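You operate a simulated robot arm through the tools that you are given. There is no shell and no other tool.

Carry out the task below with a simulated robot arm. There is one attempt and no reset: what you move stays moved.

JOB
Change the water in the cell whose dial reads highest.
Fine: green, yellow or purple; selector on its colour, drain it empty, close the valve, fill to the line with the fill button; leave the other two alone.
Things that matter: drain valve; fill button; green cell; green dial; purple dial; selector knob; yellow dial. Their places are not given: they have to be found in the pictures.

The check looks at the end state, three seconds after you hand in, the way a careful person would. Anything else that was tipped, shoved, dropped, spilled or broken makes it a failure.

ROBOT AND FRAMES
A 7-joint arm with a two-finger parallel gripper, fixed in place. Base frame: the origin is at the foot of the arm, x ahead of it, y to its left, z up. Lengths are in m, angles in degrees, forces in N, time in s.
Its first joint turns from -132.0 to 132.0 degrees. Payload 3.91 kg.
The TCP is the grasp point between the finger pads, 0.03 m short of the fingertips. In the tool frame z runs along the fingers and y along their closing line. The gripper opens to 0.11 m. The fingers are 0.02 m wide and 0.01 m thick; the gripper's body (0.048 by 0.112 m) begins 0.055 m behind the TCP.
Orientation is that of the tool frame in the base frame, as [roll, pitch, yaw] about the fixed x, y, z axes, in that order (R = Rz(yaw) Ry(pitch) Rx(roll)). With the fingers straight down and closing along the base's y, the tool's x points along the base's -x, its y along +y and its z along -z.

CONTROLS
- The arm moves only by the tool send_rows. Its arguments are lists of equal length, an entry for each row: "offset": the shift along the tool's x, y, z in units of 20 mm (1.0 is 20 mm), a list of three; "dr": the turn, a rotation vector about the tool's x, y, z in units of 5 degrees (1.0 is 5 degrees), a list of three; "fingers": the finger opening in mm, from 0 to 110. In form: {"offset": [[tx, ty, tz], ...], "dr": [[rx, ry, rz], ...], "fingers": [fingers, ...]}. A call has 1 to 20 rows; each row shifts and turns the commanded pose from where the row before left it, along the tool's axes as they then stand. A call with a number of a shift or a turn outside -1 to 1 is refused whole. Rows are played at 5 a second. More than 0.05 m and 8.6 degrees between two rows, or a gripper value outside its range, and nothing of the call is played. A pose out of reach is approached as far as the arm can. The call stops where the force on the tool passes 90 N (or 10 N more than at its start, if that is more) or the arm is blocked; 0.2 s more then pass. The fingers move at their own pace (about 0.108 m/s each) and stop on an object; they squeeze with about 31 N. The grip force told is the motor's: it shows also when the fingers shut on nothing. Time passes only in rows, and 0.2 s behind the last, so rows that do not move let the fingers close. The reply holds the time, the measured pose of the TCP, the force on the tool along the base axes, the opening and the grip force, in the units named above and with some noise, with the torque about the TCP (base axes, N m) and any sound that the robot's microphone picked up.
- Cameras (640 x 400 px; columns grow to the right, rows downward): "scene" is fixed at [0.0487, 0.6502, 1.671]; the picture's right is [1.00, 0.00, -0.04], its down [-0.00, -1.00, -0.02] and it looks along [-0.04, 0.02, -1.00] (base axes); focal length 323 px, centre (320, 200). "wrist" rides on the gripper at [0.072, 0.017, -0.103] in the tool frame; the picture's right is [-0.23, 0.97, 0.00], its down [-0.76, -0.18, -0.62] and it looks along [-0.61, -0.14, 0.78] (tool axes); focal length 222 px, centre (320, 200).
- camera(camera): a new picture of that camera. It takes no simulated time.
- probe_pixels(camera, pixels): for up to 12 pixels [column, row] of the newest picture of that camera ("zoom" is the newest enlarged one), the place [x, y, z] in the base frame of the surface seen there, good to about 0.003 m. It takes no simulated time.
- enlarge(camera, box): a new picture of the part [left, top, right, bottom] of that camera's present view, enlarged. It takes no simulated time.
- hand_in(): hands the job in; it is judged then, once.

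Open the gripper and draw the arm clear of the work before you hand the job in, unless the task says otherwise.

The tools are called after "Emit:" by a JSON object that holds its "name" and its "arguments". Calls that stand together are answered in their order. send_rows: Moves the arm, as the interface text tells. Its arguments: {"type":"object","properties":{"offset":{"type":"array","items":{"type":"array","items":{"type":"number"}}},"dr":{"type":"array","items":{"type":"array","items":{"type":"number"}}},"fingers":{"type":"array","items":{"type":"number"}}},"required":["offset","dr","fingers"]} The other tools are called the same way: camera (camera) takes a picture; probe_pixels (camera, pixels) gives the place of the surface under pixels of a picture; enlarge (camera, box) takes an enlarged picture of a part of a camera's view; hand_in () hands the job in.

At the start:

```text
time_s: 0.0
tool_pos: [0.2098, 0.5258, 1.2038]
tool_rot: [180.0, 0.0, -180.0]
wrist_force: [-1.0, 0.8, -0.1]
wrist_torque: [0.0, -0.02, 0.02]
opening: 0.1097
grip_force: 0.1
```

scene: 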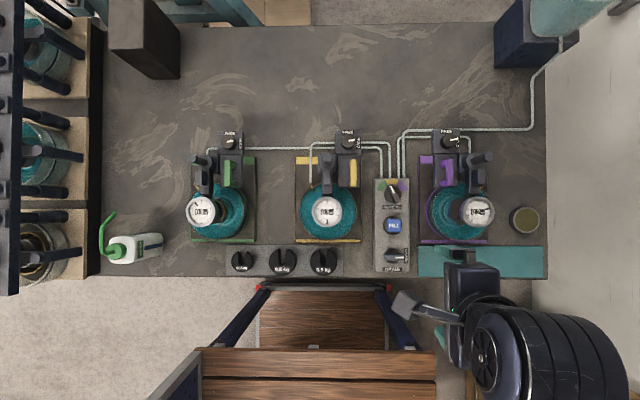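
wrist: 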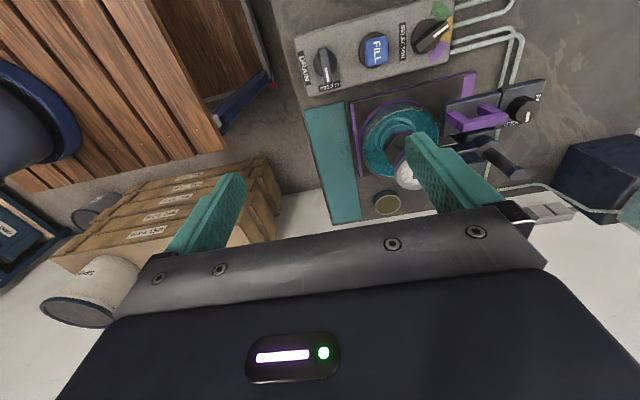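

I see three cells with dials at about (202,212), (326,211) and (478,211), and a control panel near (393,225). I enlarge these to read the dials and controls.

Emit:
{"name": "enlarge", "arguments": {"camera": "scene", "box": [180, 190, 230, 230]}}

Emit:
{"name": "enlarge", "arguments": {"camera": "scene", "box": [302, 190, 352, 230]}}

Emit:
{"name": "enlarge", "arguments": {"camera": "scene", "box": [452, 190, 502, 230]}}

Emit:
{"name": "enlarge", "arguments": {"camera": "scene", "box": [360, 170, 430, 280]}}

```text
10.00 times, centred on (205, 210) of scene
```

zoom: 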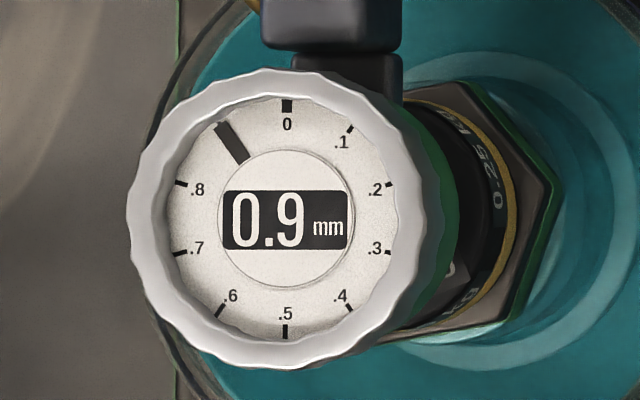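

```text
10.00 times, centred on (327, 210) of scene
```

zoom: 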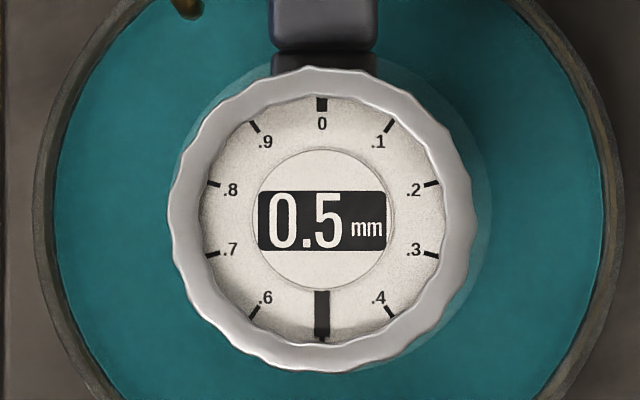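

```text
10.00 times, centred on (477, 210) of scene
```

zoom: 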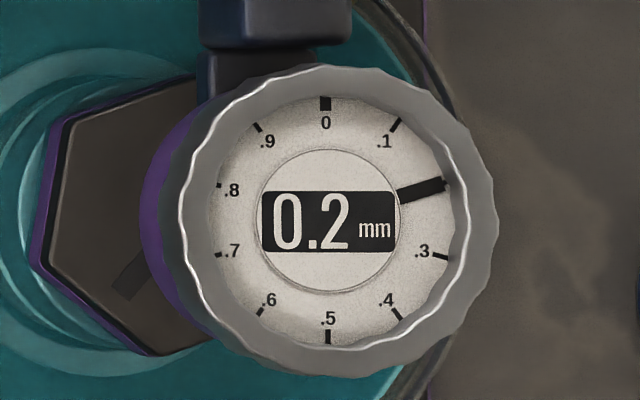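

```text
3.64 times, centred on (395, 225) of scene
```

zoom: 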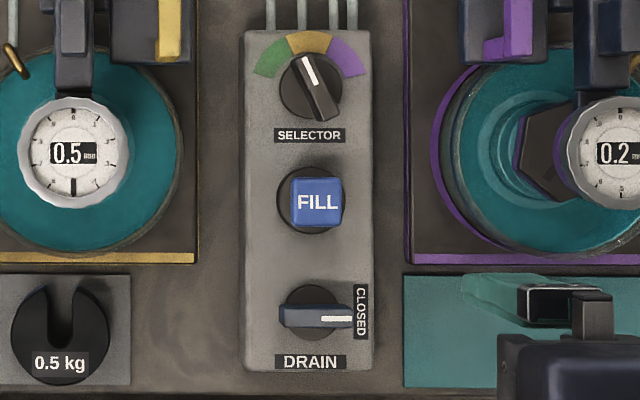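

Green dial reads 0.9, yellow 0.5, purple 0.2, so green is the cell. I look closer at the green cell, the panel and the selector.

Emit:
{"name": "enlarge", "arguments": {"camera": "scene", "box": [180, 120, 276, 250]}}

Emit:
{"name": "enlarge", "arguments": {"camera": "scene", "box": [374, 175, 414, 210]}}

Emit:
{"name": "enlarge", "arguments": {"camera": "scene", "box": [374, 240, 414, 275]}}

Emit:
{"name": "enlarge", "arguments": {"camera": "scene", "box": [280, 120, 376, 250]}}

Emit:
{"name": "enlarge", "arguments": {"camera": "scene", "box": [400, 120, 560, 250]}}

```text
3.08 times, centred on (228, 185) of scene
```

zoom: 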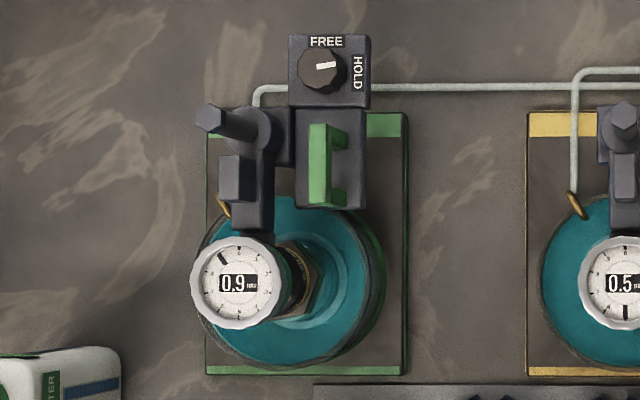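

```text
11.43 times, centred on (394, 192) of scene
```

zoom: 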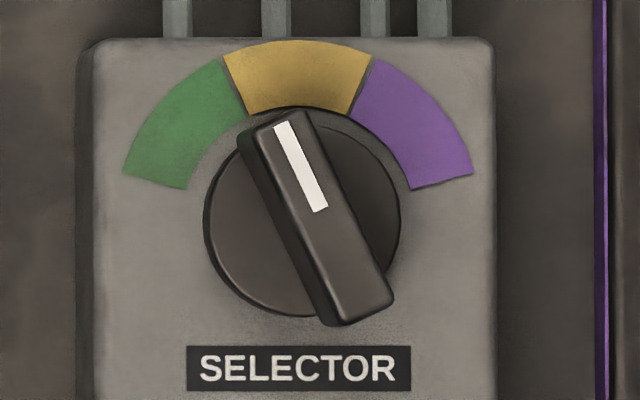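

```text
11.43 times, centred on (394, 258) of scene
```

zoom: 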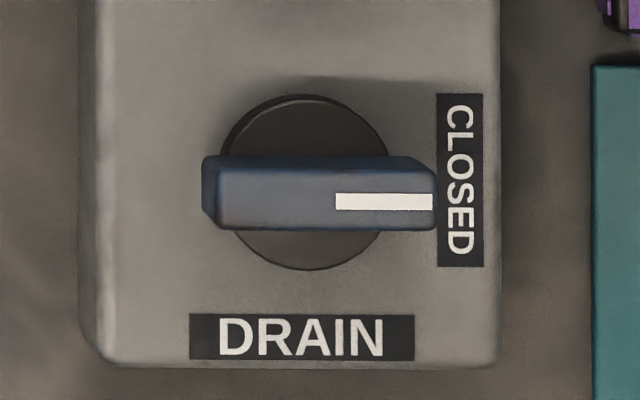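

```text
3.08 times, centred on (328, 185) of scene
```

zoom: 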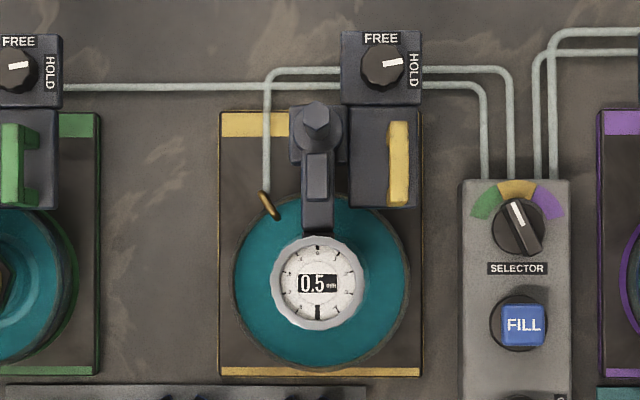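

```text
3.08 times, centred on (480, 185) of scene
```

zoom: 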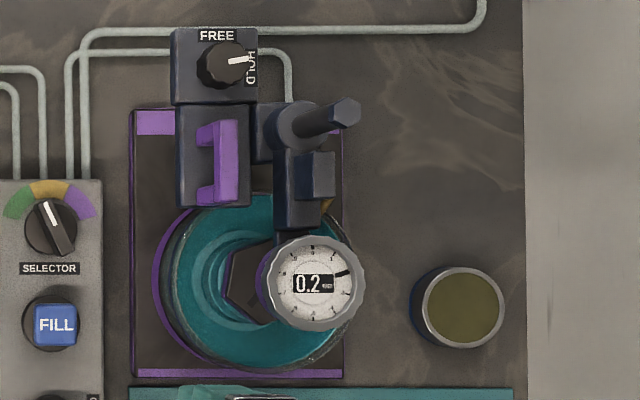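

The selector points about 22° left of straight up (towards the yellow/green edge), and the drain is at CLOSED. Now I probe the panel parts for positions in the scene.

Emit:
{"name": "camera", "arguments": {"camera": "scene"}}

Emit:
{"name": "probe_pixels", "arguments": {"camera": "scene", "pixels": [[393, 194], [391, 190], [397, 200], [380, 205], [393, 225], [386, 236], [394, 256], [386, 257], [404, 257], [376, 275], [370, 270], [406, 272]]}}

Emit:
{"name": "probe_pixels", "arguments": {"camera": "scene", "pixels": [[202, 212], [230, 215], [218, 238], [230, 142], [243, 150], [205, 165], [227, 172], [326, 211], [478, 211], [300, 260], [240, 260], [360, 200]]}}

```text
taken
```

scene: 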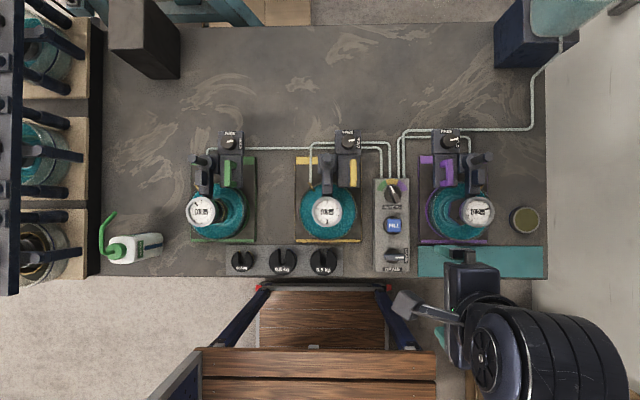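

```text
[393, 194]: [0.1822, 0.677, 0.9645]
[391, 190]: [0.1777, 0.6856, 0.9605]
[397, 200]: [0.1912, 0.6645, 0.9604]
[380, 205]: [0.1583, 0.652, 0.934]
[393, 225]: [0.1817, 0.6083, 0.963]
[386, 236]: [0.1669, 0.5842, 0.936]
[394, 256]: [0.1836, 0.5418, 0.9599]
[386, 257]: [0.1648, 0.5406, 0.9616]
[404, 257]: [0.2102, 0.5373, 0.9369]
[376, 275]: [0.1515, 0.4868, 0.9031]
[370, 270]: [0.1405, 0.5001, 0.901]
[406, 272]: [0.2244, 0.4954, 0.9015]
```

```text
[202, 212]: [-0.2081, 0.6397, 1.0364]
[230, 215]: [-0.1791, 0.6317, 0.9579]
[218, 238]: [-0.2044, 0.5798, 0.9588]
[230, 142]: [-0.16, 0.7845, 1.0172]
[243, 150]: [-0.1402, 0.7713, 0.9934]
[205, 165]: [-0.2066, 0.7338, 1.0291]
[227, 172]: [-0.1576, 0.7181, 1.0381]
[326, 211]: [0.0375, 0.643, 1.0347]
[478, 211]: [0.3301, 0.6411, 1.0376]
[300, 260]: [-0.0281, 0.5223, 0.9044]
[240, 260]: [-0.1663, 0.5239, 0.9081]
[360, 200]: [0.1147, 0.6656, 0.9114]
```

Panel top is at z≈0.935 with the selector at about (0.184,0.677), FILL at (0.182,0.608) and drain at (0.184,0.541). I check the wrist view for the drain lever labels and probe more clearance points.

Emit:
{"name": "enlarge", "arguments": {"camera": "wrist", "box": [280, 0, 480, 125]}}

Emit:
{"name": "enlarge", "arguments": {"camera": "scene", "box": [374, 175, 414, 210]}}

Emit:
{"name": "probe_pixels", "arguments": {"camera": "zoom", "pixels": [[175, 130], [300, 75], [430, 130], [275, 130], [360, 305], [320, 215], [225, 230], [380, 180], [215, 290], [340, 160], [240, 85], [360, 85]]}}

```text
3.20 times, centred on (380, 62) of wrist
```

zoom: 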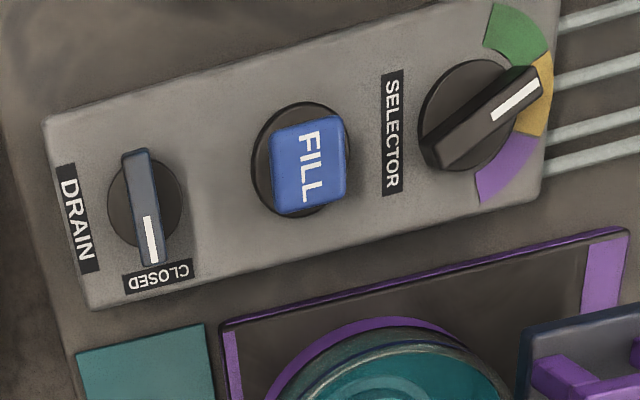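

```text
11.43 times, centred on (394, 192) of scene
```

zoom: 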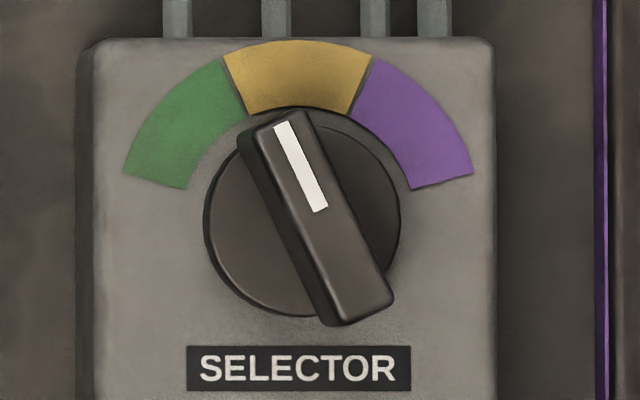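

```text
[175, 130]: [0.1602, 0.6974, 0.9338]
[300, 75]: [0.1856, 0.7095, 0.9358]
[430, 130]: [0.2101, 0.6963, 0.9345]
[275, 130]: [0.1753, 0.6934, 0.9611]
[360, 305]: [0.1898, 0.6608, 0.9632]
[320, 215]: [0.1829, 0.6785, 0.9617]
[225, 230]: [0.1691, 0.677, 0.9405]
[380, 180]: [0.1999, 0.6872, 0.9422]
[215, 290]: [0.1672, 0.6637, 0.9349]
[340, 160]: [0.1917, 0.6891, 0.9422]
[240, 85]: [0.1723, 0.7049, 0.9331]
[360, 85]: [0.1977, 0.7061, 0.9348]
```

Green sector centre is near (0.160,0.697), i.e. about 50° left of straight up, and the pointer sits at about 24°. Now I enlarge the green cell itself to find its water level and line.

Emit:
{"name": "enlarge", "arguments": {"camera": "scene", "box": [205, 175, 261, 210]}}

Emit:
{"name": "enlarge", "arguments": {"camera": "scene", "box": [205, 205, 261, 245]}}

Emit:
{"name": "enlarge", "arguments": {"camera": "scene", "box": [0, 0, 200, 300]}}

```text
11.43 times, centred on (233, 192) of scene
```

zoom: 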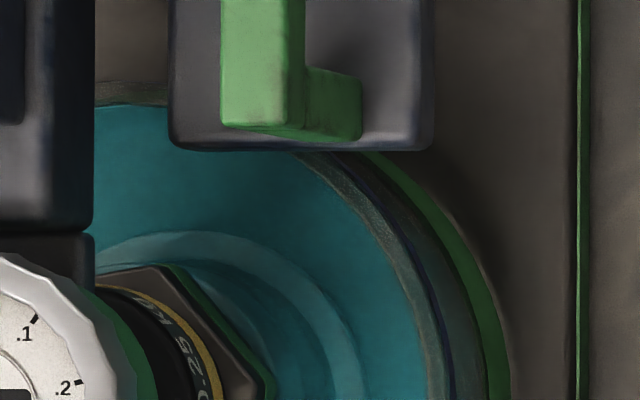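

```text
10.00 times, centred on (233, 225) of scene
```

zoom: 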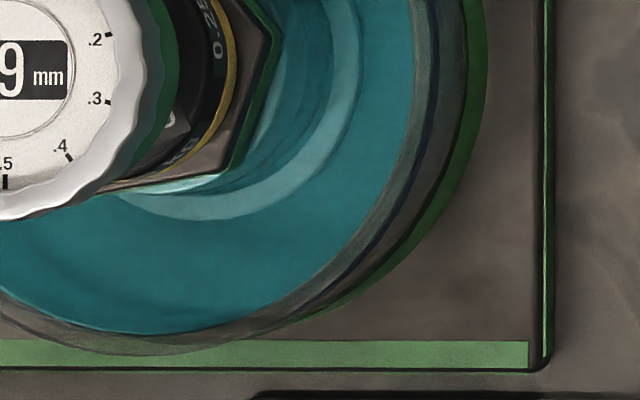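

```text
1.33 times, centred on (100, 150) of scene
```

zoom: 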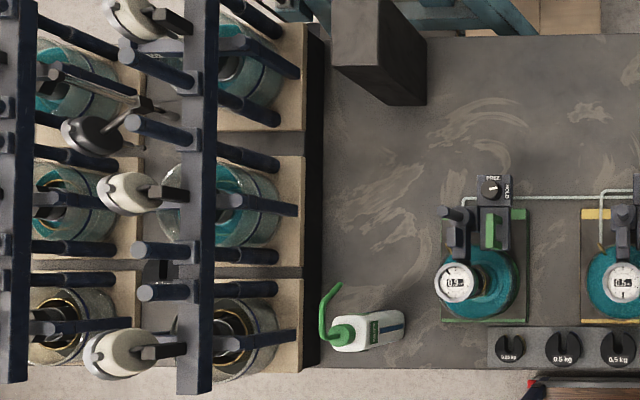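

The green cell is a clear cylinder with a dark ring line on its wall near (252,200) and water inside. I move the TCP left toward (0.0,0.5,1.2) at a safe height, to view the cell from the side with the wrist camera.

Emit:
{"name": "send_rows", "arguments": {"offset": [[1, -0.1, 0], [1, -0.1, 0], [1, -0.1, 0], [1, -0.1, 0], [1, -0.1, 0], [1, -0.1, 0], [1, -0.1, 0], [1, -0.1, 0], [1, -0.1, 0], [1, -0.1, 0]], "dr": [[0, 0, -1], [0, 0, -1], [0, 0, -1], [0, 0, -1], [0, 0, -1], [0, 0, -1], [0, 0, -1], [0, 0, -1], [0, 0, -1], [0, 0, -1]], "fingers": [60, 60, 60, 60, 60, 60, 60, 60, 60, 60]}}

Emit:
{"name": "camera", "arguments": {"camera": "wrist"}}

Emit:
{"name": "camera", "arguments": {"camera": "scene"}}

```text
time_s: 2.2
tool_pos: [0.0404, 0.4336, 1.2056]
tool_rot: [-180.0, 0.0, -129.9]
wrist_force: [0.3, 0.3, -0.8]
wrist_torque: [-0.01, 0.03, 0.0]
opening: 0.0601
grip_force: 0.1
```

```text
taken
```

wrist: 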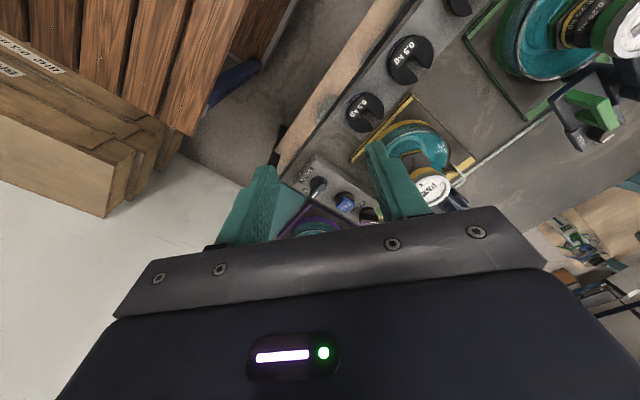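

```text
taken
```

scene: 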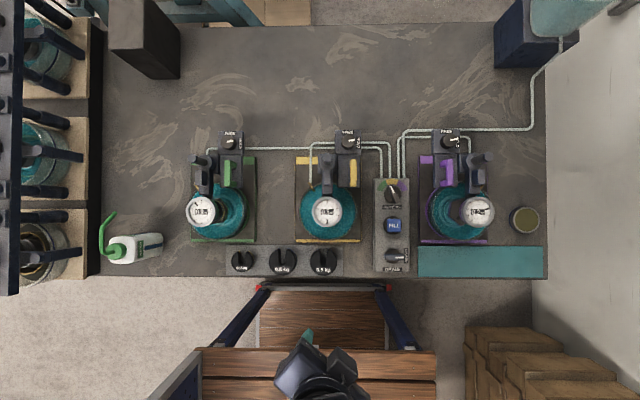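

The wrist picture is flipped (its top looks straight down) and the green cell shows at upper right (560,30). Before tilting, I try probing the wall line and water surface from the scene zoom.

Emit:
{"name": "enlarge", "arguments": {"camera": "scene", "box": [205, 205, 261, 245]}}

Emit:
{"name": "probe_pixels", "arguments": {"camera": "zoom", "pixels": [[433, 130], [433, 100], [415, 190], [421, 120], [450, 130], [478, 80], [380, 120], [350, 100], [200, 260], [320, 60], [270, 318], [300, 120]]}}

Emit:
{"name": "enlarge", "arguments": {"camera": "wrist", "box": [440, 0, 640, 125]}}

```text
10.00 times, centred on (233, 225) of scene
```

zoom: 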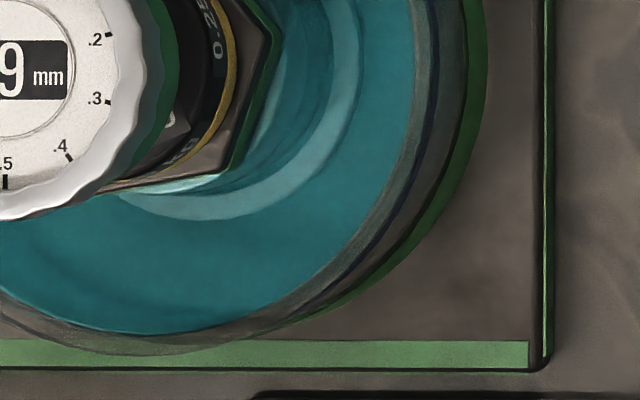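

```text
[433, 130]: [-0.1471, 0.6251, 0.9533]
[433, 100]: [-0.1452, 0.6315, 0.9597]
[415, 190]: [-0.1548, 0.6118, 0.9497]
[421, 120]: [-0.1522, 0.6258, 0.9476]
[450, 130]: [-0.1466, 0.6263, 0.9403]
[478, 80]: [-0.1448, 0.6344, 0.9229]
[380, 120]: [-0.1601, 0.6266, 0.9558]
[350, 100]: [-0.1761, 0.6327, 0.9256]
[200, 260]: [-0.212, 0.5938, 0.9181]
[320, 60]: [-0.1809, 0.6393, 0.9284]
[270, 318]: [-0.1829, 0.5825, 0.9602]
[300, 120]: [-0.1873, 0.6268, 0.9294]
```

```text
3.20 times, centred on (540, 62) of wrist
```

zoom: 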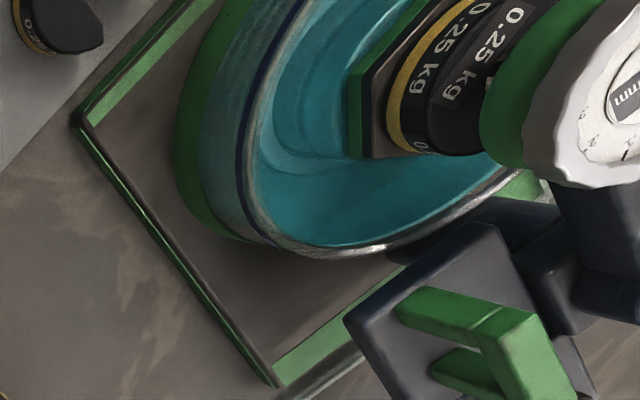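

From here the wrist zoom shows a dark line just under the rim of the green cell, but a side view is needed. I rotate the tool further (about 100° more) to face the cell from front-right.

Emit:
{"name": "send_rows", "arguments": {"offset": [[0, 0, 0], [0, 0, 0], [0, 0, 0], [0, 0, 0], [0, 0, 0], [0, 0, 0], [0, 0, 0], [0, 0, 0], [0, 0, 0], [0, 0, 0], [0, 0, 0], [0, 0, 0], [0, 0, 0], [0, 0, 0], [0, 0, 0], [0, 0, 0], [0, 0, 0], [0, 0, 0], [0, 0, 0], [0, 0, 0]], "dr": [[0, 0, -1], [0, 0, -1], [0, 0, -1], [0, 0, -1], [0, 0, -1], [0, 0, -1], [0, 0, -1], [0, 0, -1], [0, 0, -1], [0, 0, -1], [0, 0, -1], [0, 0, -1], [0, 0, -1], [0, 0, -1], [0, 0, -1], [0, 0, -1], [0, 0, -1], [0, 0, -1], [0, 0, -1], [0, 0, -1]], "fingers": [60, 60, 60, 60, 60, 60, 60, 60, 60, 60, 60, 60, 60, 60, 60, 60, 60, 60, 60, 60]}}

Emit:
{"name": "camera", "arguments": {"camera": "wrist"}}

Emit:
{"name": "camera", "arguments": {"camera": "scene"}}

```text
time_s: 6.4
tool_pos: [0.0397, 0.4332, 1.2044]
tool_rot: [179.9, 0.0, -29.8]
wrist_force: [-0.9, 0.4, -0.3]
wrist_torque: [-0.01, -0.01, 0.01]
opening: 0.0597
grip_force: 0.0
```

```text
taken
```

wrist: 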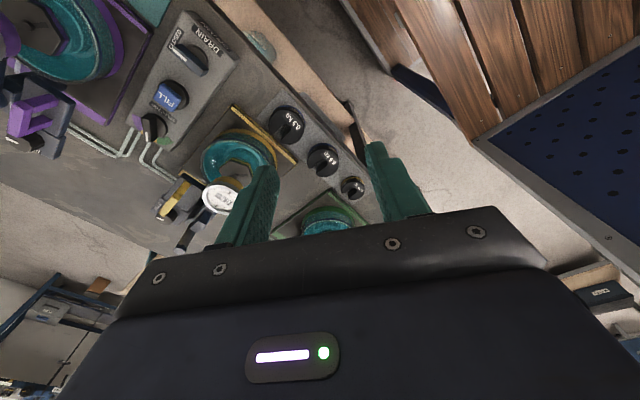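

```text
taken
```

scene: 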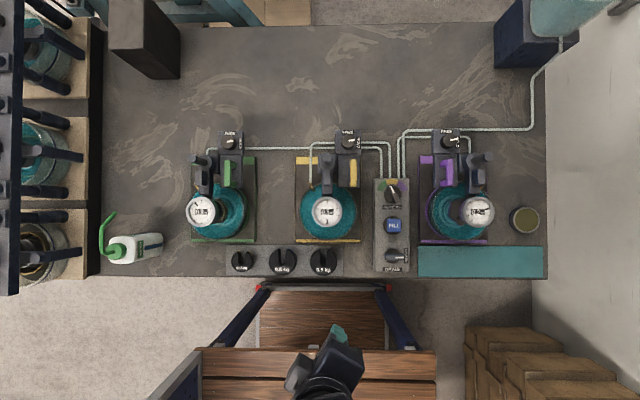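

The green cell is now ahead at about (325,222), partly behind the gripper. I tilt the tool up 35° and lower by 0.1 m to see the cell from the side.

Emit:
{"name": "send_rows", "arguments": {"offset": [[0, 0, 0], [0, 0, 0], [0, 0, 0], [0, 0, 0], [0, 0, 0], [0, 0, 0], [0, 0, 0], [0.574, 0, 0.819], [0.574, 0, 0.819], [0.574, 0, 0.819], [0.574, 0, 0.819], [0.574, 0, 0.819]], "dr": [[0, -1, 0], [0, -1, 0], [0, -1, 0], [0, -1, 0], [0, -1, 0], [0, -1, 0], [0, -1, 0], [0, 0, 0], [0, 0, 0], [0, 0, 0], [0, 0, 0], [0, 0, 0]], "fingers": [60, 60, 60, 60, 60, 60, 60, 60, 60, 60, 60, 60]}}

Emit:
{"name": "camera", "arguments": {"camera": "wrist"}}

```text
time_s: 9.0
tool_pos: [0.0406, 0.4336, 1.1045]
tool_rot: [-179.8, 35.0, -30.0]
wrist_force: [-0.8, -0.1, 0.1]
wrist_torque: [0.01, -0.03, -0.02]
opening: 0.0602
grip_force: 0.0
```

```text
taken
```

wrist: 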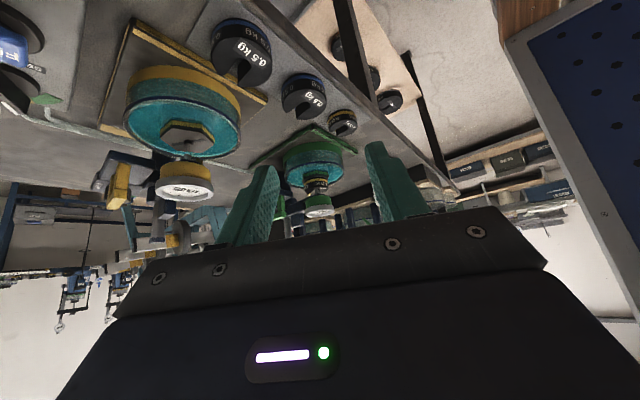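

The green cell now appears from the side at about (315,165), upside-down in the picture. I enlarge it and the yellow one for comparison.

Emit:
{"name": "enlarge", "arguments": {"camera": "wrist", "box": [265, 120, 365, 220]}}

Emit:
{"name": "enlarge", "arguments": {"camera": "wrist", "box": [110, 50, 260, 210]}}

```text
4.00 times, centred on (315, 170) of wrist
```

zoom: 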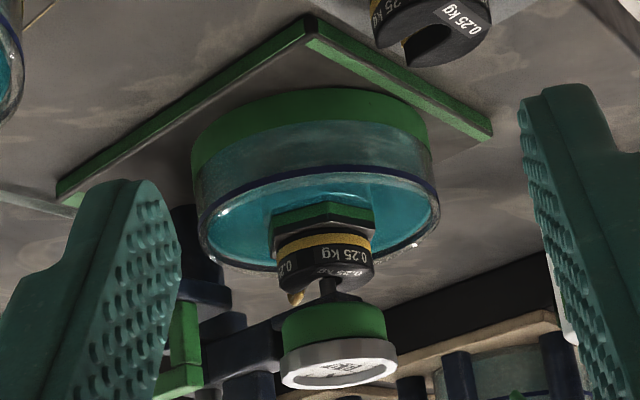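

```text
2.50 times, centred on (185, 130) of wrist
```

zoom: 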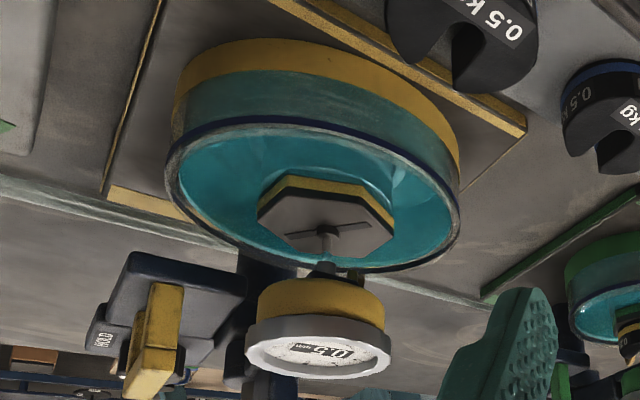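

Green cell from the side: navy line around the wall near the zoom row 170. I probe the line, wall, and water surface heights on this zoomed view.

Emit:
{"name": "enlarge", "arguments": {"camera": "wrist", "box": [290, 135, 350, 195]}}

Emit:
{"name": "probe_pixels", "arguments": {"camera": "zoom", "pixels": [[320, 60], [320, 100], [320, 160], [320, 200], [200, 210], [450, 230], [220, 260], [250, 170], [400, 170], [320, 130], [460, 260], [190, 180]]}}

```text
6.67 times, centred on (320, 165) of wrist
```

zoom: 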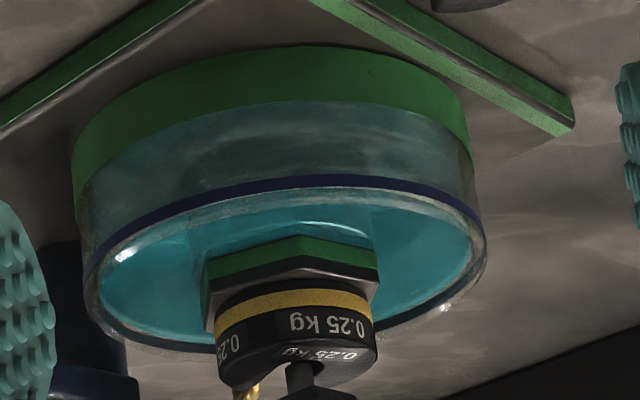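

```text
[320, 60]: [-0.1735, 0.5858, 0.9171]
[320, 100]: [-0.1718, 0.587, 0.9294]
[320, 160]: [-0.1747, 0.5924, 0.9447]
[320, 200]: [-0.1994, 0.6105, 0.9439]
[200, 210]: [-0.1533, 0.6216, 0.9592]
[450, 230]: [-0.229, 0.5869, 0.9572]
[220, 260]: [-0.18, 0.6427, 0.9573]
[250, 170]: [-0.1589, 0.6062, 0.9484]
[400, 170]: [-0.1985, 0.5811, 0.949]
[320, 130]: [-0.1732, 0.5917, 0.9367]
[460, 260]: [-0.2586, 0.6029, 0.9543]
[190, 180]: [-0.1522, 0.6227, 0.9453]
```

The navy line lies near row 182 of this zoom. I probe several points exactly on the line, on the rim, and on the water surface for their heights.

Emit:
{"name": "probe_pixels", "arguments": {"camera": "zoom", "pixels": [[320, 180], [280, 180], [240, 185], [360, 181], [400, 188], [430, 197], [190, 200], [160, 212], [320, 190], [360, 190], [400, 200], [240, 196]]}}

Emit:
{"name": "probe_pixels", "arguments": {"camera": "zoom", "pixels": [[150, 280], [170, 300], [430, 270], [420, 240], [440, 280], [400, 230], [400, 300], [180, 250], [160, 260], [150, 330], [110, 300], [480, 240]]}}

```text
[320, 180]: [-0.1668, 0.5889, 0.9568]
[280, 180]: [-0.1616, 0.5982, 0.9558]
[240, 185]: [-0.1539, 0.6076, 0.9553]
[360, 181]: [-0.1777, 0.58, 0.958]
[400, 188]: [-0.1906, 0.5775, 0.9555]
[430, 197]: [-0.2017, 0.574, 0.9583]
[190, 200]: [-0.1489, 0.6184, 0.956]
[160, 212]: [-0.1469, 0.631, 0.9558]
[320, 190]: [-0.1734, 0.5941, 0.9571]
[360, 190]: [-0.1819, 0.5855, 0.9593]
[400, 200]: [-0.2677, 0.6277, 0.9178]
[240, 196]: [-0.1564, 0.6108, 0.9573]
```

```text
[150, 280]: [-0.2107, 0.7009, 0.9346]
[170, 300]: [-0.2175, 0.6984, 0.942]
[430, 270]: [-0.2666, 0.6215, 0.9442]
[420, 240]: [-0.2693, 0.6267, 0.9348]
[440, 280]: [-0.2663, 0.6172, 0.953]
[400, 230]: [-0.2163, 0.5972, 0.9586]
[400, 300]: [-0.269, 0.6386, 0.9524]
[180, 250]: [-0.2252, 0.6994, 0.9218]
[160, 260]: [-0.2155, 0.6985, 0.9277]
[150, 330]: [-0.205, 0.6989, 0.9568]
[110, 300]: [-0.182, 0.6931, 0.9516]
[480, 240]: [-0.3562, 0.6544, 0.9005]
```

The line is at z≈0.956 and the water surface appears to be close to that now. I raise, untilt, and turn the tool to θ=114° so that the fingers will close across the selector ridge.

Emit:
{"name": "send_rows", "arguments": {"offset": [[-0.574, 0, -0.819], [-0.574, 0, -0.819], [-0.574, 0, -0.819], [-0.574, 0, -0.819], [-0.574, 0, -0.819], [0, 0, 0], [0, 0, 0], [0, 0, 0], [0, 0, 0], [0, 0, 0], [0, 0, 0], [0, 0, 0], [0, 0, 0], [0, 0, 0], [0, 0, 0], [0, 0, 0], [0, 0, 0], [0, 0, 0], [0, 0, 0], [0, 0, 0]], "dr": [[0, 0, 0], [0, 0, 0], [0, 0, 0], [0, 0, 0], [0, 0, 0], [0, 1, 0], [0, 1, 0], [0, 1, 0], [0, 1, 0], [0, 1, 0], [0, 1, 0], [0, 1, 0], [0, 0, 1], [0, 0, 1], [0, 0, 1], [0, 0, 1], [0, 0, 1], [0, 0, 1], [0, 0, 1], [0, 0, 0.2]], "fingers": [60, 60, 60, 60, 60, 60, 60, 60, 60, 60, 60, 60, 60, 60, 60, 60, 60, 60, 60, 40]}}

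```text
time_s: 13.2
tool_pos: [0.0397, 0.4344, 1.2038]
tool_rot: [180.0, 0.0, -66.1]
wrist_force: [0.0, 0.5, 0.1]
wrist_torque: [-0.02, -0.02, 0.0]
opening: 0.0402
grip_force: 0.0
```

Orientation is as wanted (yaw -66°). I move horizontally over the selector at (0.184,0.6775), staying at z=1.2.

Emit:
{"name": "send_rows", "arguments": {"offset": [[-0.681, -0.962, 0], [-0.681, -0.962, 0], [-0.681, -0.962, 0], [-0.681, -0.962, 0], [-0.681, -0.962, 0], [-0.681, -0.962, 0], [-0.681, -0.962, 0], [-0.681, -0.962, 0], [-0.681, -0.962, 0], [-0.681, -0.962, 0], [-0.681, -0.962, 0], [-0.681, -0.962, 0], [0, 0, 0]], "dr": [[0, 0, 0], [0, 0, 0], [0, 0, 0], [0, 0, 0], [0, 0, 0], [0, 0, 0], [0, 0, 0], [0, 0, 0], [0, 0, 0], [0, 0, 0], [0, 0, 0], [0, 0, 0], [0, 0, 0]], "fingers": [40, 40, 40, 40, 40, 40, 40, 40, 40, 40, 40, 40, 40]}}

Emit:
{"name": "camera", "arguments": {"camera": "wrist"}}

Emit:
{"name": "camera", "arguments": {"camera": "scene"}}

```text
time_s: 16.0
tool_pos: [0.1839, 0.6761, 1.2048]
tool_rot: [-179.9, 0.1, -65.9]
wrist_force: [-0.4, 0.4, -0.1]
wrist_torque: [-0.01, 0.01, -0.05]
opening: 0.0402
grip_force: 0.2
```

```text
taken
```

wrist: 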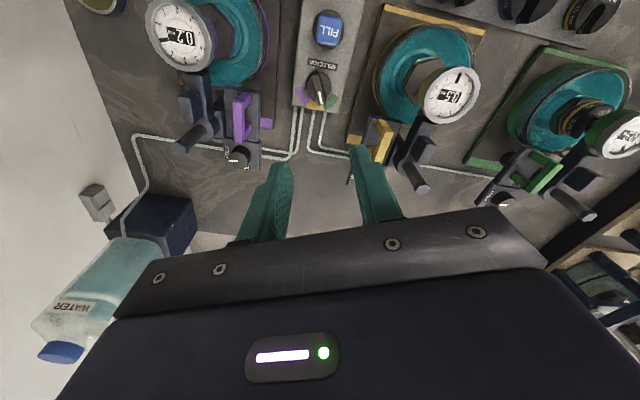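

```text
taken
```

scene: 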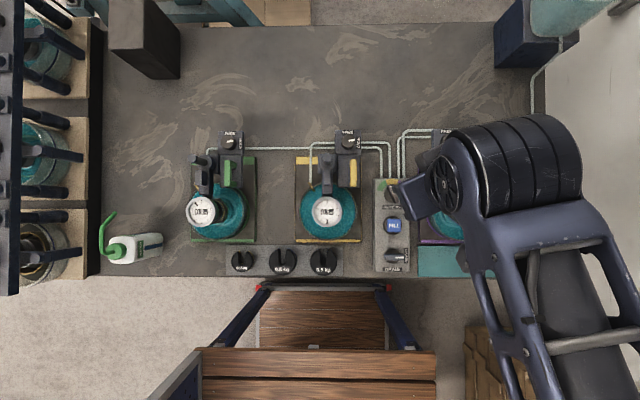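

I am above the selector. The forearm lies over the purple cell, so I probe its height before descending.

Emit:
{"name": "probe_pixels", "arguments": {"camera": "scene", "pixels": [[415, 205], [430, 200], [445, 185], [480, 140], [500, 200], [550, 150], [480, 215], [500, 250], [560, 240], [400, 190]]}}

Emit:
{"name": "enlarge", "arguments": {"camera": "wrist", "box": [280, 50, 360, 120]}}

```text
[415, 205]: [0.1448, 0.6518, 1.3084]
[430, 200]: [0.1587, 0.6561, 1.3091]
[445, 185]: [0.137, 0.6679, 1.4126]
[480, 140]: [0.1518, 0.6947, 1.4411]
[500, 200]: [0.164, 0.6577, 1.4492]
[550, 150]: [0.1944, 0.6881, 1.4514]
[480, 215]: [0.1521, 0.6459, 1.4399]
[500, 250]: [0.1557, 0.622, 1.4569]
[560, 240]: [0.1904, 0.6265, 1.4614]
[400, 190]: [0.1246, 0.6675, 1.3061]
```

```text
5.71 times, centred on (320, 85) of wrist
```

zoom: 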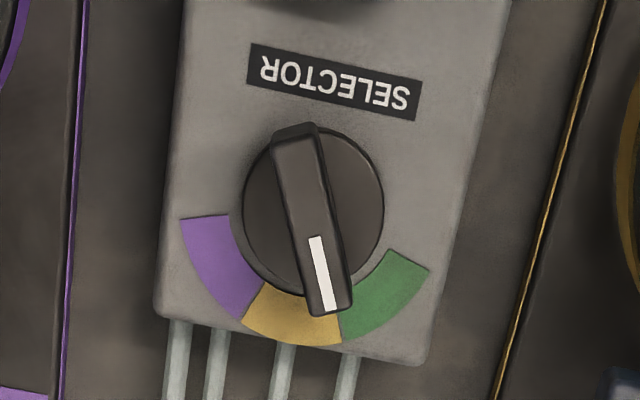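

Forearm is at z≈1.44, well clear after the descent. I descend 0.18 m with fingers at 40 mm and check alignment before gripping.

Emit:
{"name": "send_rows", "arguments": {"offset": [[0, 0, 1], [0, 0, 1], [0, 0, 1], [0, 0, 1], [0, 0, 1], [0, 0, 1], [0, 0, 1], [0, 0, 1], [0, 0, 1], [0, 0, 0]], "dr": [[0, 0, 0], [0, 0, 0], [0, 0, 0], [0, 0, 0], [0, 0, 0], [0, 0, 0], [0, 0, 0], [0, 0, 0], [0, 0, 0], [0, 0, 0]], "fingers": [40, 40, 40, 40, 40, 40, 40, 40, 40, 40]}}

Emit:
{"name": "camera", "arguments": {"camera": "wrist"}}

Emit:
{"name": "camera", "arguments": {"camera": "scene"}}

```text
time_s: 18.2
tool_pos: [0.1836, 0.6769, 1.0241]
tool_rot: [179.9, 0.1, -66.1]
wrist_force: [0.3, -0.4, 0.4]
wrist_torque: [-0.04, -0.02, -0.03]
opening: 0.0403
grip_force: 0.1
```

```text
taken
```

wrist: 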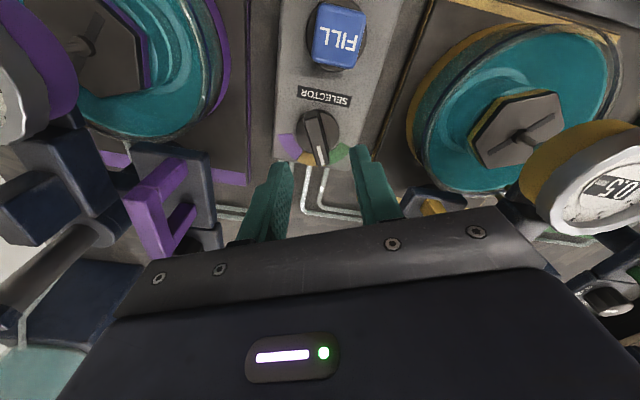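

```text
taken
```

scene: 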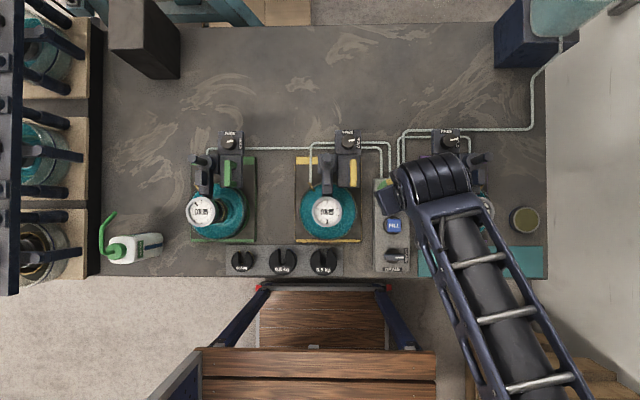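

The selector knob at (318,138) is centred between the fingers. I descend to TCP z≈0.975 and then close on the ridge.

Emit:
{"name": "send_rows", "arguments": {"offset": [[0, 0, 0.8], [0, 0, 0.8], [0, 0, 0.8], [0, 0, 0]], "dr": [[0, 0, 0], [0, 0, 0], [0, 0, 0], [0, 0, 0]], "fingers": [40, 40, 40, 40]}}

Emit:
{"name": "camera", "arguments": {"camera": "wrist"}}

```text
time_s: 19.2
tool_pos: [0.1842, 0.6771, 0.9762]
tool_rot: [180.0, -0.1, -66.0]
wrist_force: [0.7, -0.9, 0.2]
wrist_torque: [0.0, 0.02, 0.0]
opening: 0.0399
grip_force: 0.0
```

```text
taken
```

wrist: 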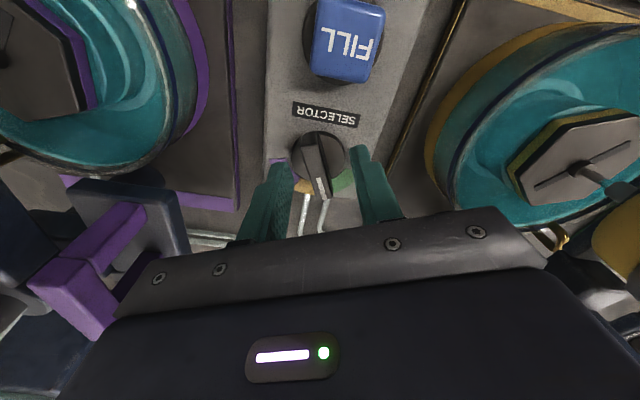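

The knob ridge stands between the fingers with no contact forces. I close the fingers on it.

Emit:
{"name": "send_rows", "arguments": {"offset": [[0, 0, 0], [0, 0, 0], [0, 0, 0]], "dr": [[0, 0, 0], [0, 0, 0], [0, 0, 0]], "fingers": [15, 5, 5]}}

Emit:
{"name": "camera", "arguments": {"camera": "wrist"}}

```text
time_s: 20.0
tool_pos: [0.1848, 0.6776, 0.9778]
tool_rot: [180.0, 0.0, -66.1]
wrist_force: [12.9, 7.1, 0.3]
wrist_torque: [0.39, -0.19, 0.0]
opening: 0.0121
grip_force: 44.8
```

```text
taken
```

wrist: 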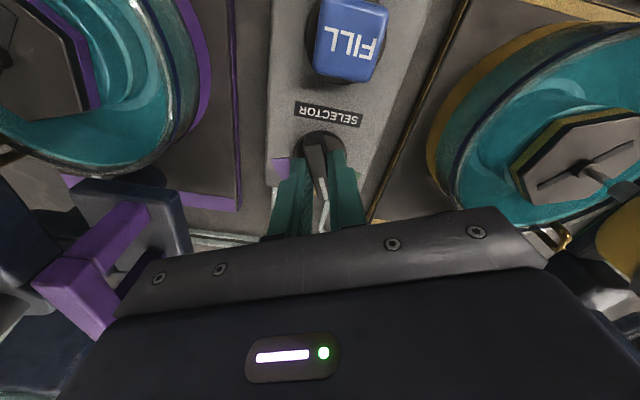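

Gripped at 12 mm with a slight sideways force of 13 N. I shift about 1 mm to relieve it and turn the knob 26° counter-clockwise towards green.

Emit:
{"name": "send_rows", "arguments": {"offset": [[0, -0.05, 0], [0, 0, 0], [0, 0, 0], [0, 0, 0], [0, 0, 0], [0, 0, 0], [0, 0, 0], [0, 0, 0]], "dr": [[0, 0, 0], [0, 0, -1], [0, 0, -1], [0, 0, -1], [0, 0, -1], [0, 0, -1], [0, 0, -0.3], [0, 0, 0]], "fingers": [5, 5, 5, 5, 5, 5, 5, 5]}}

Emit:
{"name": "camera", "arguments": {"camera": "wrist"}}

```text
time_s: 21.8
tool_pos: [0.1855, 0.678, 0.9756]
tool_rot: [-180.0, 0.1, -39.6]
wrist_force: [15.7, 10.5, 4.9]
wrist_torque: [0.86, 0.4, 0.01]
opening: 0.0116
grip_force: 44.9
```

```text
taken
```

wrist: 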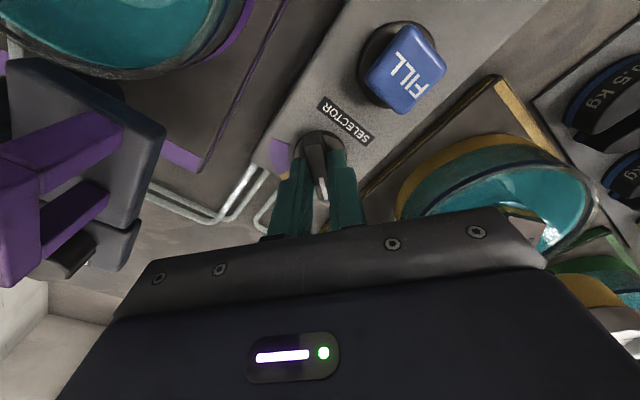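

The knob followed the turn with little torque. I open the fingers and rise to check where the pointer ended.

Emit:
{"name": "send_rows", "arguments": {"offset": [[0, 0, 0], [0, 0, 0], [0, 0, -1], [0, 0, -1], [0, 0, -1], [0, 0, 0]], "dr": [[0, 0, 0], [0, 0, 0], [0, 0, 0], [0, 0, 0], [0, 0, 0], [0, 0, 0]], "fingers": [40, 40, 40, 40, 40, 40]}}

Emit:
{"name": "enlarge", "arguments": {"camera": "wrist", "box": [270, 60, 390, 200]}}

Emit:
{"name": "camera", "arguments": {"camera": "scene"}}

```text
time_s: 23.2
tool_pos: [0.1846, 0.6782, 1.0373]
tool_rot: [-180.0, 0.0, -39.6]
wrist_force: [0.0, -0.1, -0.2]
wrist_torque: [-0.02, 0.01, -0.01]
opening: 0.0402
grip_force: 0.1
```

```text
2.86 times, centred on (330, 130) of wrist
```

zoom: 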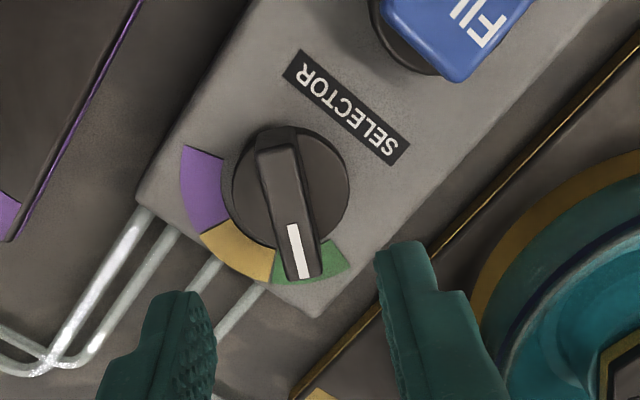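

```text
taken
```

scene: 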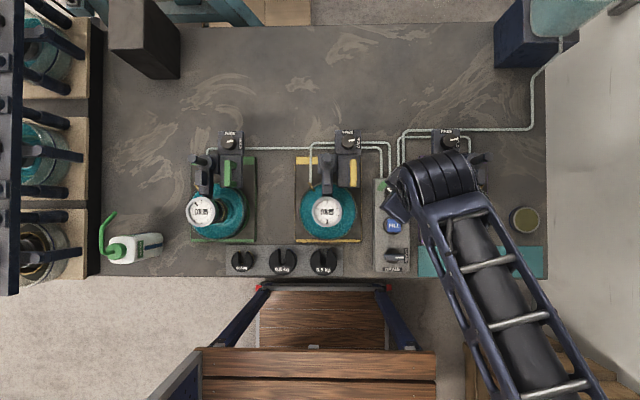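

The pointer now lies in the green sector, near the yellow side by this slanted view. I probe ridge ends and sector edges for the true angle.

Emit:
{"name": "probe_pixels", "arguments": {"camera": "zoom", "pixels": [[302, 265], [276, 150], [290, 210], [240, 180], [335, 160], [275, 265], [345, 265], [205, 240], [295, 230], [183, 150], [335, 255], [255, 265]]}}

```text
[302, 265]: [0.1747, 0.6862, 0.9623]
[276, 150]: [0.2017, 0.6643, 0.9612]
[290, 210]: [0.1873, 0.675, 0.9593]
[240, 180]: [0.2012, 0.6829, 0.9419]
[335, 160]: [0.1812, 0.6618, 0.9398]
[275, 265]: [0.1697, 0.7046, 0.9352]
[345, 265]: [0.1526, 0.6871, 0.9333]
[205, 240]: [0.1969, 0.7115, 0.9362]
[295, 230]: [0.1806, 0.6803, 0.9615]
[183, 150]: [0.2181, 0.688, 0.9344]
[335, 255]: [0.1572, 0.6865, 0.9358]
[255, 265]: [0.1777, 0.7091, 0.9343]
```

Pointer angle computes to ~51°, centred in green (sector spans ~30–73°). Now I look at the drain lever and probe for its exact pose.

Emit:
{"name": "enlarge", "arguments": {"camera": "scene", "box": [374, 240, 414, 275]}}

Emit:
{"name": "probe_pixels", "arguments": {"camera": "zoom", "pixels": [[230, 190], [420, 185], [320, 165], [320, 215], [320, 190], [300, 110], [300, 250], [235, 140], [375, 140], [410, 200], [240, 205], [300, 330]]}}

```text
11.43 times, centred on (394, 258) of scene
```

zoom: 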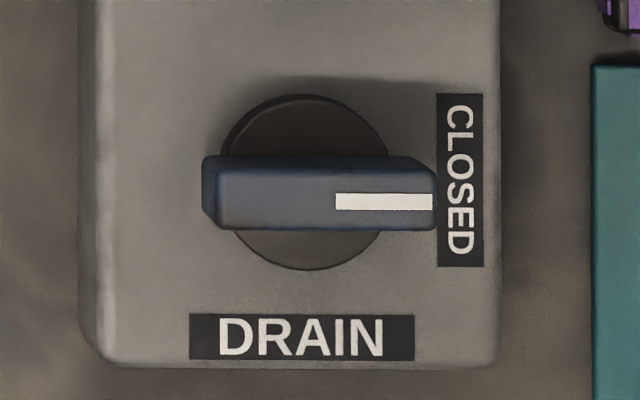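

```text
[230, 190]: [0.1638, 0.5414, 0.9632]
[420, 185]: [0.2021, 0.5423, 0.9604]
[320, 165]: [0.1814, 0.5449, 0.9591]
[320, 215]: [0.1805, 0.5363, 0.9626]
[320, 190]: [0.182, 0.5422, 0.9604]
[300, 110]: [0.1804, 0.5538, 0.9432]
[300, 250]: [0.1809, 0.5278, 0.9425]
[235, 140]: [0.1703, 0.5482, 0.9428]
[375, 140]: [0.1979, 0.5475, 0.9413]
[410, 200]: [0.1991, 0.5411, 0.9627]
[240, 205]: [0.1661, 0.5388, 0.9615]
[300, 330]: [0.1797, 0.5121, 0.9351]
```

Lever centre is about (0.183,0.541), top at z 0.962. I rise, rotate to θ=180° so the fingers close along y, and move above the lever.

Emit:
{"name": "send_rows", "arguments": {"offset": [[0, 0, -1], [0, 0, -1], [0, 0, -1], [0, 0, 0], [0, 0, 0], [0, 0, 0], [0, 0, 0], [0, 0, 0], [0, 0, 0], [0, 0, 0], [0, 0, 0], [-0.1, 0.98, 0], [0, 0.98, 0], [0, 0.98, 0], [0, 0.98, 0], [0, 0.98, 0], [0, 0.98, 0], [0, 0.98, 0], [0, 0, 0]], "dr": [[0, 0, 0], [0, 0, 0], [0, 0, 0], [0, 0, -1], [0, 0, -1], [0, 0, -1], [0, 0, -1], [0, 0, -1], [0, 0, -1], [0, 0, -1], [0, 0, -0.92], [0, 0, 0], [0, 0, 0], [0, 0, 0], [0, 0, 0], [0, 0, 0], [0, 0, 0], [0, 0, 0], [0, 0, 0]], "fingers": [40, 40, 40, 40, 40, 40, 40, 40, 40, 40, 40, 40, 40, 40, 40, 40, 40, 40, 40]}}

Emit:
{"name": "camera", "arguments": {"camera": "wrist"}}

Emit:
{"name": "camera", "arguments": {"camera": "scene"}}

```text
time_s: 27.2
tool_pos: [0.1828, 0.5401, 1.0956]
tool_rot: [-180.0, 0.0, 0.1]
wrist_force: [0.6, 0.1, -0.1]
wrist_torque: [-0.02, 0.02, 0.0]
opening: 0.04
grip_force: 0.1
```

```text
taken
```

wrist: 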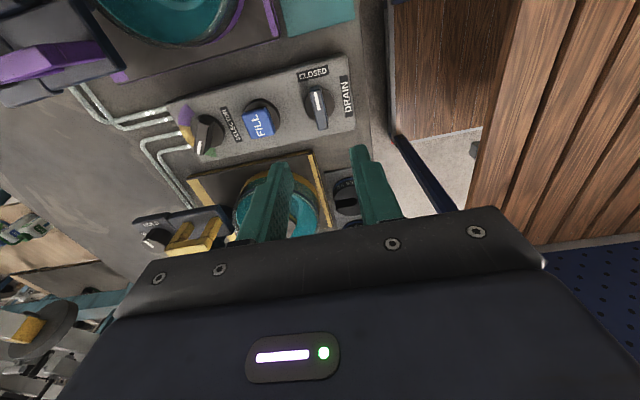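

```text
taken
```

scene: 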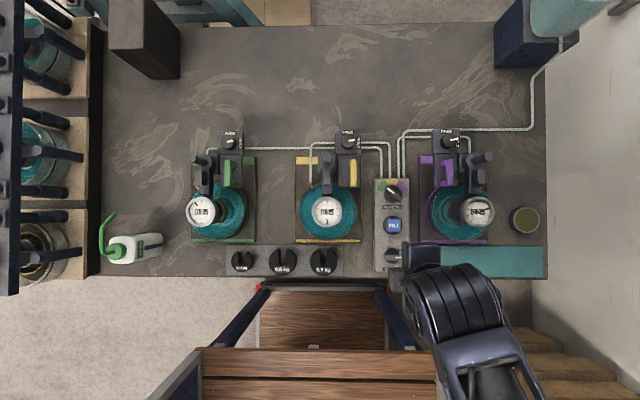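

The lever at (318,105) is in line with the finger gap. I descend to TCP z≈0.976 and then close.

Emit:
{"name": "send_rows", "arguments": {"offset": [[0, 0, 1], [0, 0, 1], [0, 0, 1], [0, 0, 1], [0, 0, 1], [0, 0, 0.98], [0, 0, 0]], "dr": [[0, 0, 0], [0, 0, 0], [0, 0, 0], [0, 0, 0], [0, 0, 0], [0, 0, 0], [0, 0, 0]], "fingers": [40, 40, 40, 40, 40, 40, 40]}}

Emit:
{"name": "camera", "arguments": {"camera": "wrist"}}

```text
time_s: 28.8
tool_pos: [0.1836, 0.5399, 0.9766]
tool_rot: [179.9, 0.0, 0.1]
wrist_force: [0.3, -0.7, 0.3]
wrist_torque: [-0.01, 0.01, -0.01]
opening: 0.0401
grip_force: 0.0
```

```text
taken
```

wrist: 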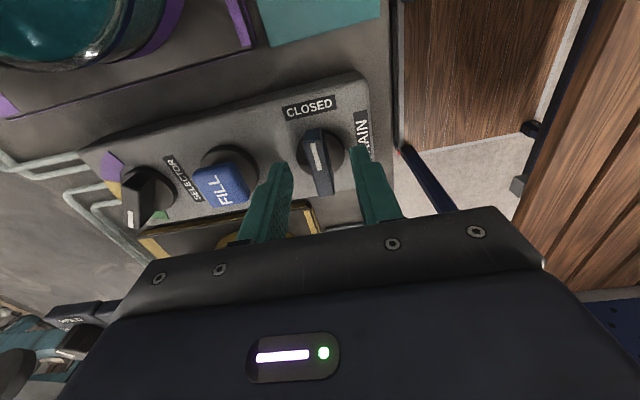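

Lever sits between the fingers at (317,165). I close on it.

Emit:
{"name": "send_rows", "arguments": {"offset": [[0, 0, 0], [0, 0, 0], [0, 0, 0]], "dr": [[0, 0, 0], [0, 0, 0], [0, 0, 0]], "fingers": [15, 5, 5]}}

```text
time_s: 29.6
tool_pos: [0.1838, 0.5401, 0.976]
tool_rot: [180.0, 0.0, 0.1]
wrist_force: [-1.3, -10.0, -2.2]
wrist_torque: [0.11, -0.59, -0.38]
opening: 0.0118
grip_force: 45.1
```

Gripped at 11.8 mm. I test which way it opens by turning 10° clockwise (seen from above) and watching the torque.

Emit:
{"name": "send_rows", "arguments": {"offset": [[0, 0, 0], [0, 0, 0], [0, 0, 0]], "dr": [[0, 0, 1], [0, 0, 1], [0, 0, 0]], "fingers": [5, 5, 5]}}

Emit:
{"name": "enlarge", "arguments": {"camera": "wrist", "box": [260, 80, 400, 230]}}

```text
time_s: 30.4
tool_pos: [0.1821, 0.5408, 0.9771]
tool_rot: [-179.9, 0.1, -10.0]
wrist_force: [-1.1, -9.4, -2.8]
wrist_torque: [-0.14, 0.62, 0.0]
opening: 0.0118
grip_force: 45.0
```

```text
2.67 times, centred on (330, 155) of wrist
```

zoom: 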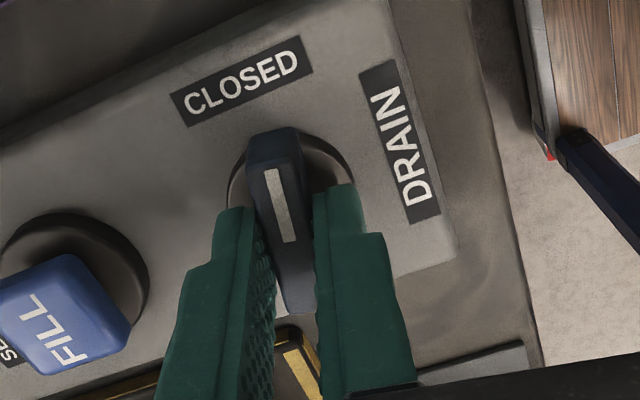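

The lever followed 10° clockwise with no resisting torque. I continue clockwise 40° more and check.

Emit:
{"name": "send_rows", "arguments": {"offset": [[0, 0, 0], [0, 0, 0], [0, 0, 0], [0, 0, 0], [0, 0, 0], [0, 0, 0], [0, 0, 0], [0, 0, 0]], "dr": [[0, 0, 1], [0, 0, 1], [0, 0, 1], [0, 0, 1], [0, 0, 1], [0, 0, 1], [0, 0, 1], [0, 0, 1]], "fingers": [5, 5, 5, 5, 5, 5, 5, 5]}}

Emit:
{"name": "camera", "arguments": {"camera": "scene"}}

Emit:
{"name": "camera", "arguments": {"camera": "wrist"}}

```text
time_s: 32.2
tool_pos: [0.1829, 0.5422, 0.9765]
tool_rot: [-180.0, 0.1, -50.0]
wrist_force: [8.3, 26.3, -17.5]
wrist_torque: [0.91, 0.09, 0.08]
opening: 0.0119
grip_force: 44.7
```

```text
taken
```

scene: 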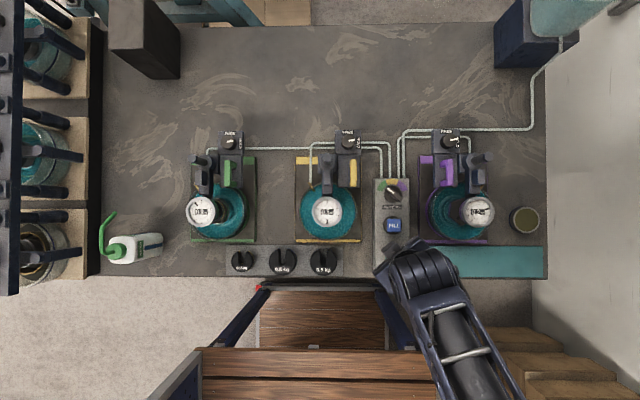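

```text
taken
```

wrist: 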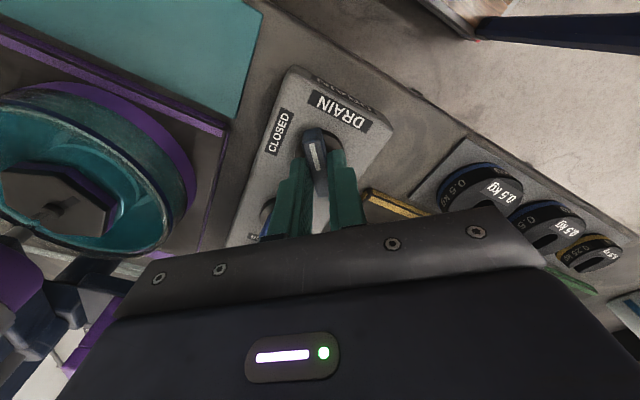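

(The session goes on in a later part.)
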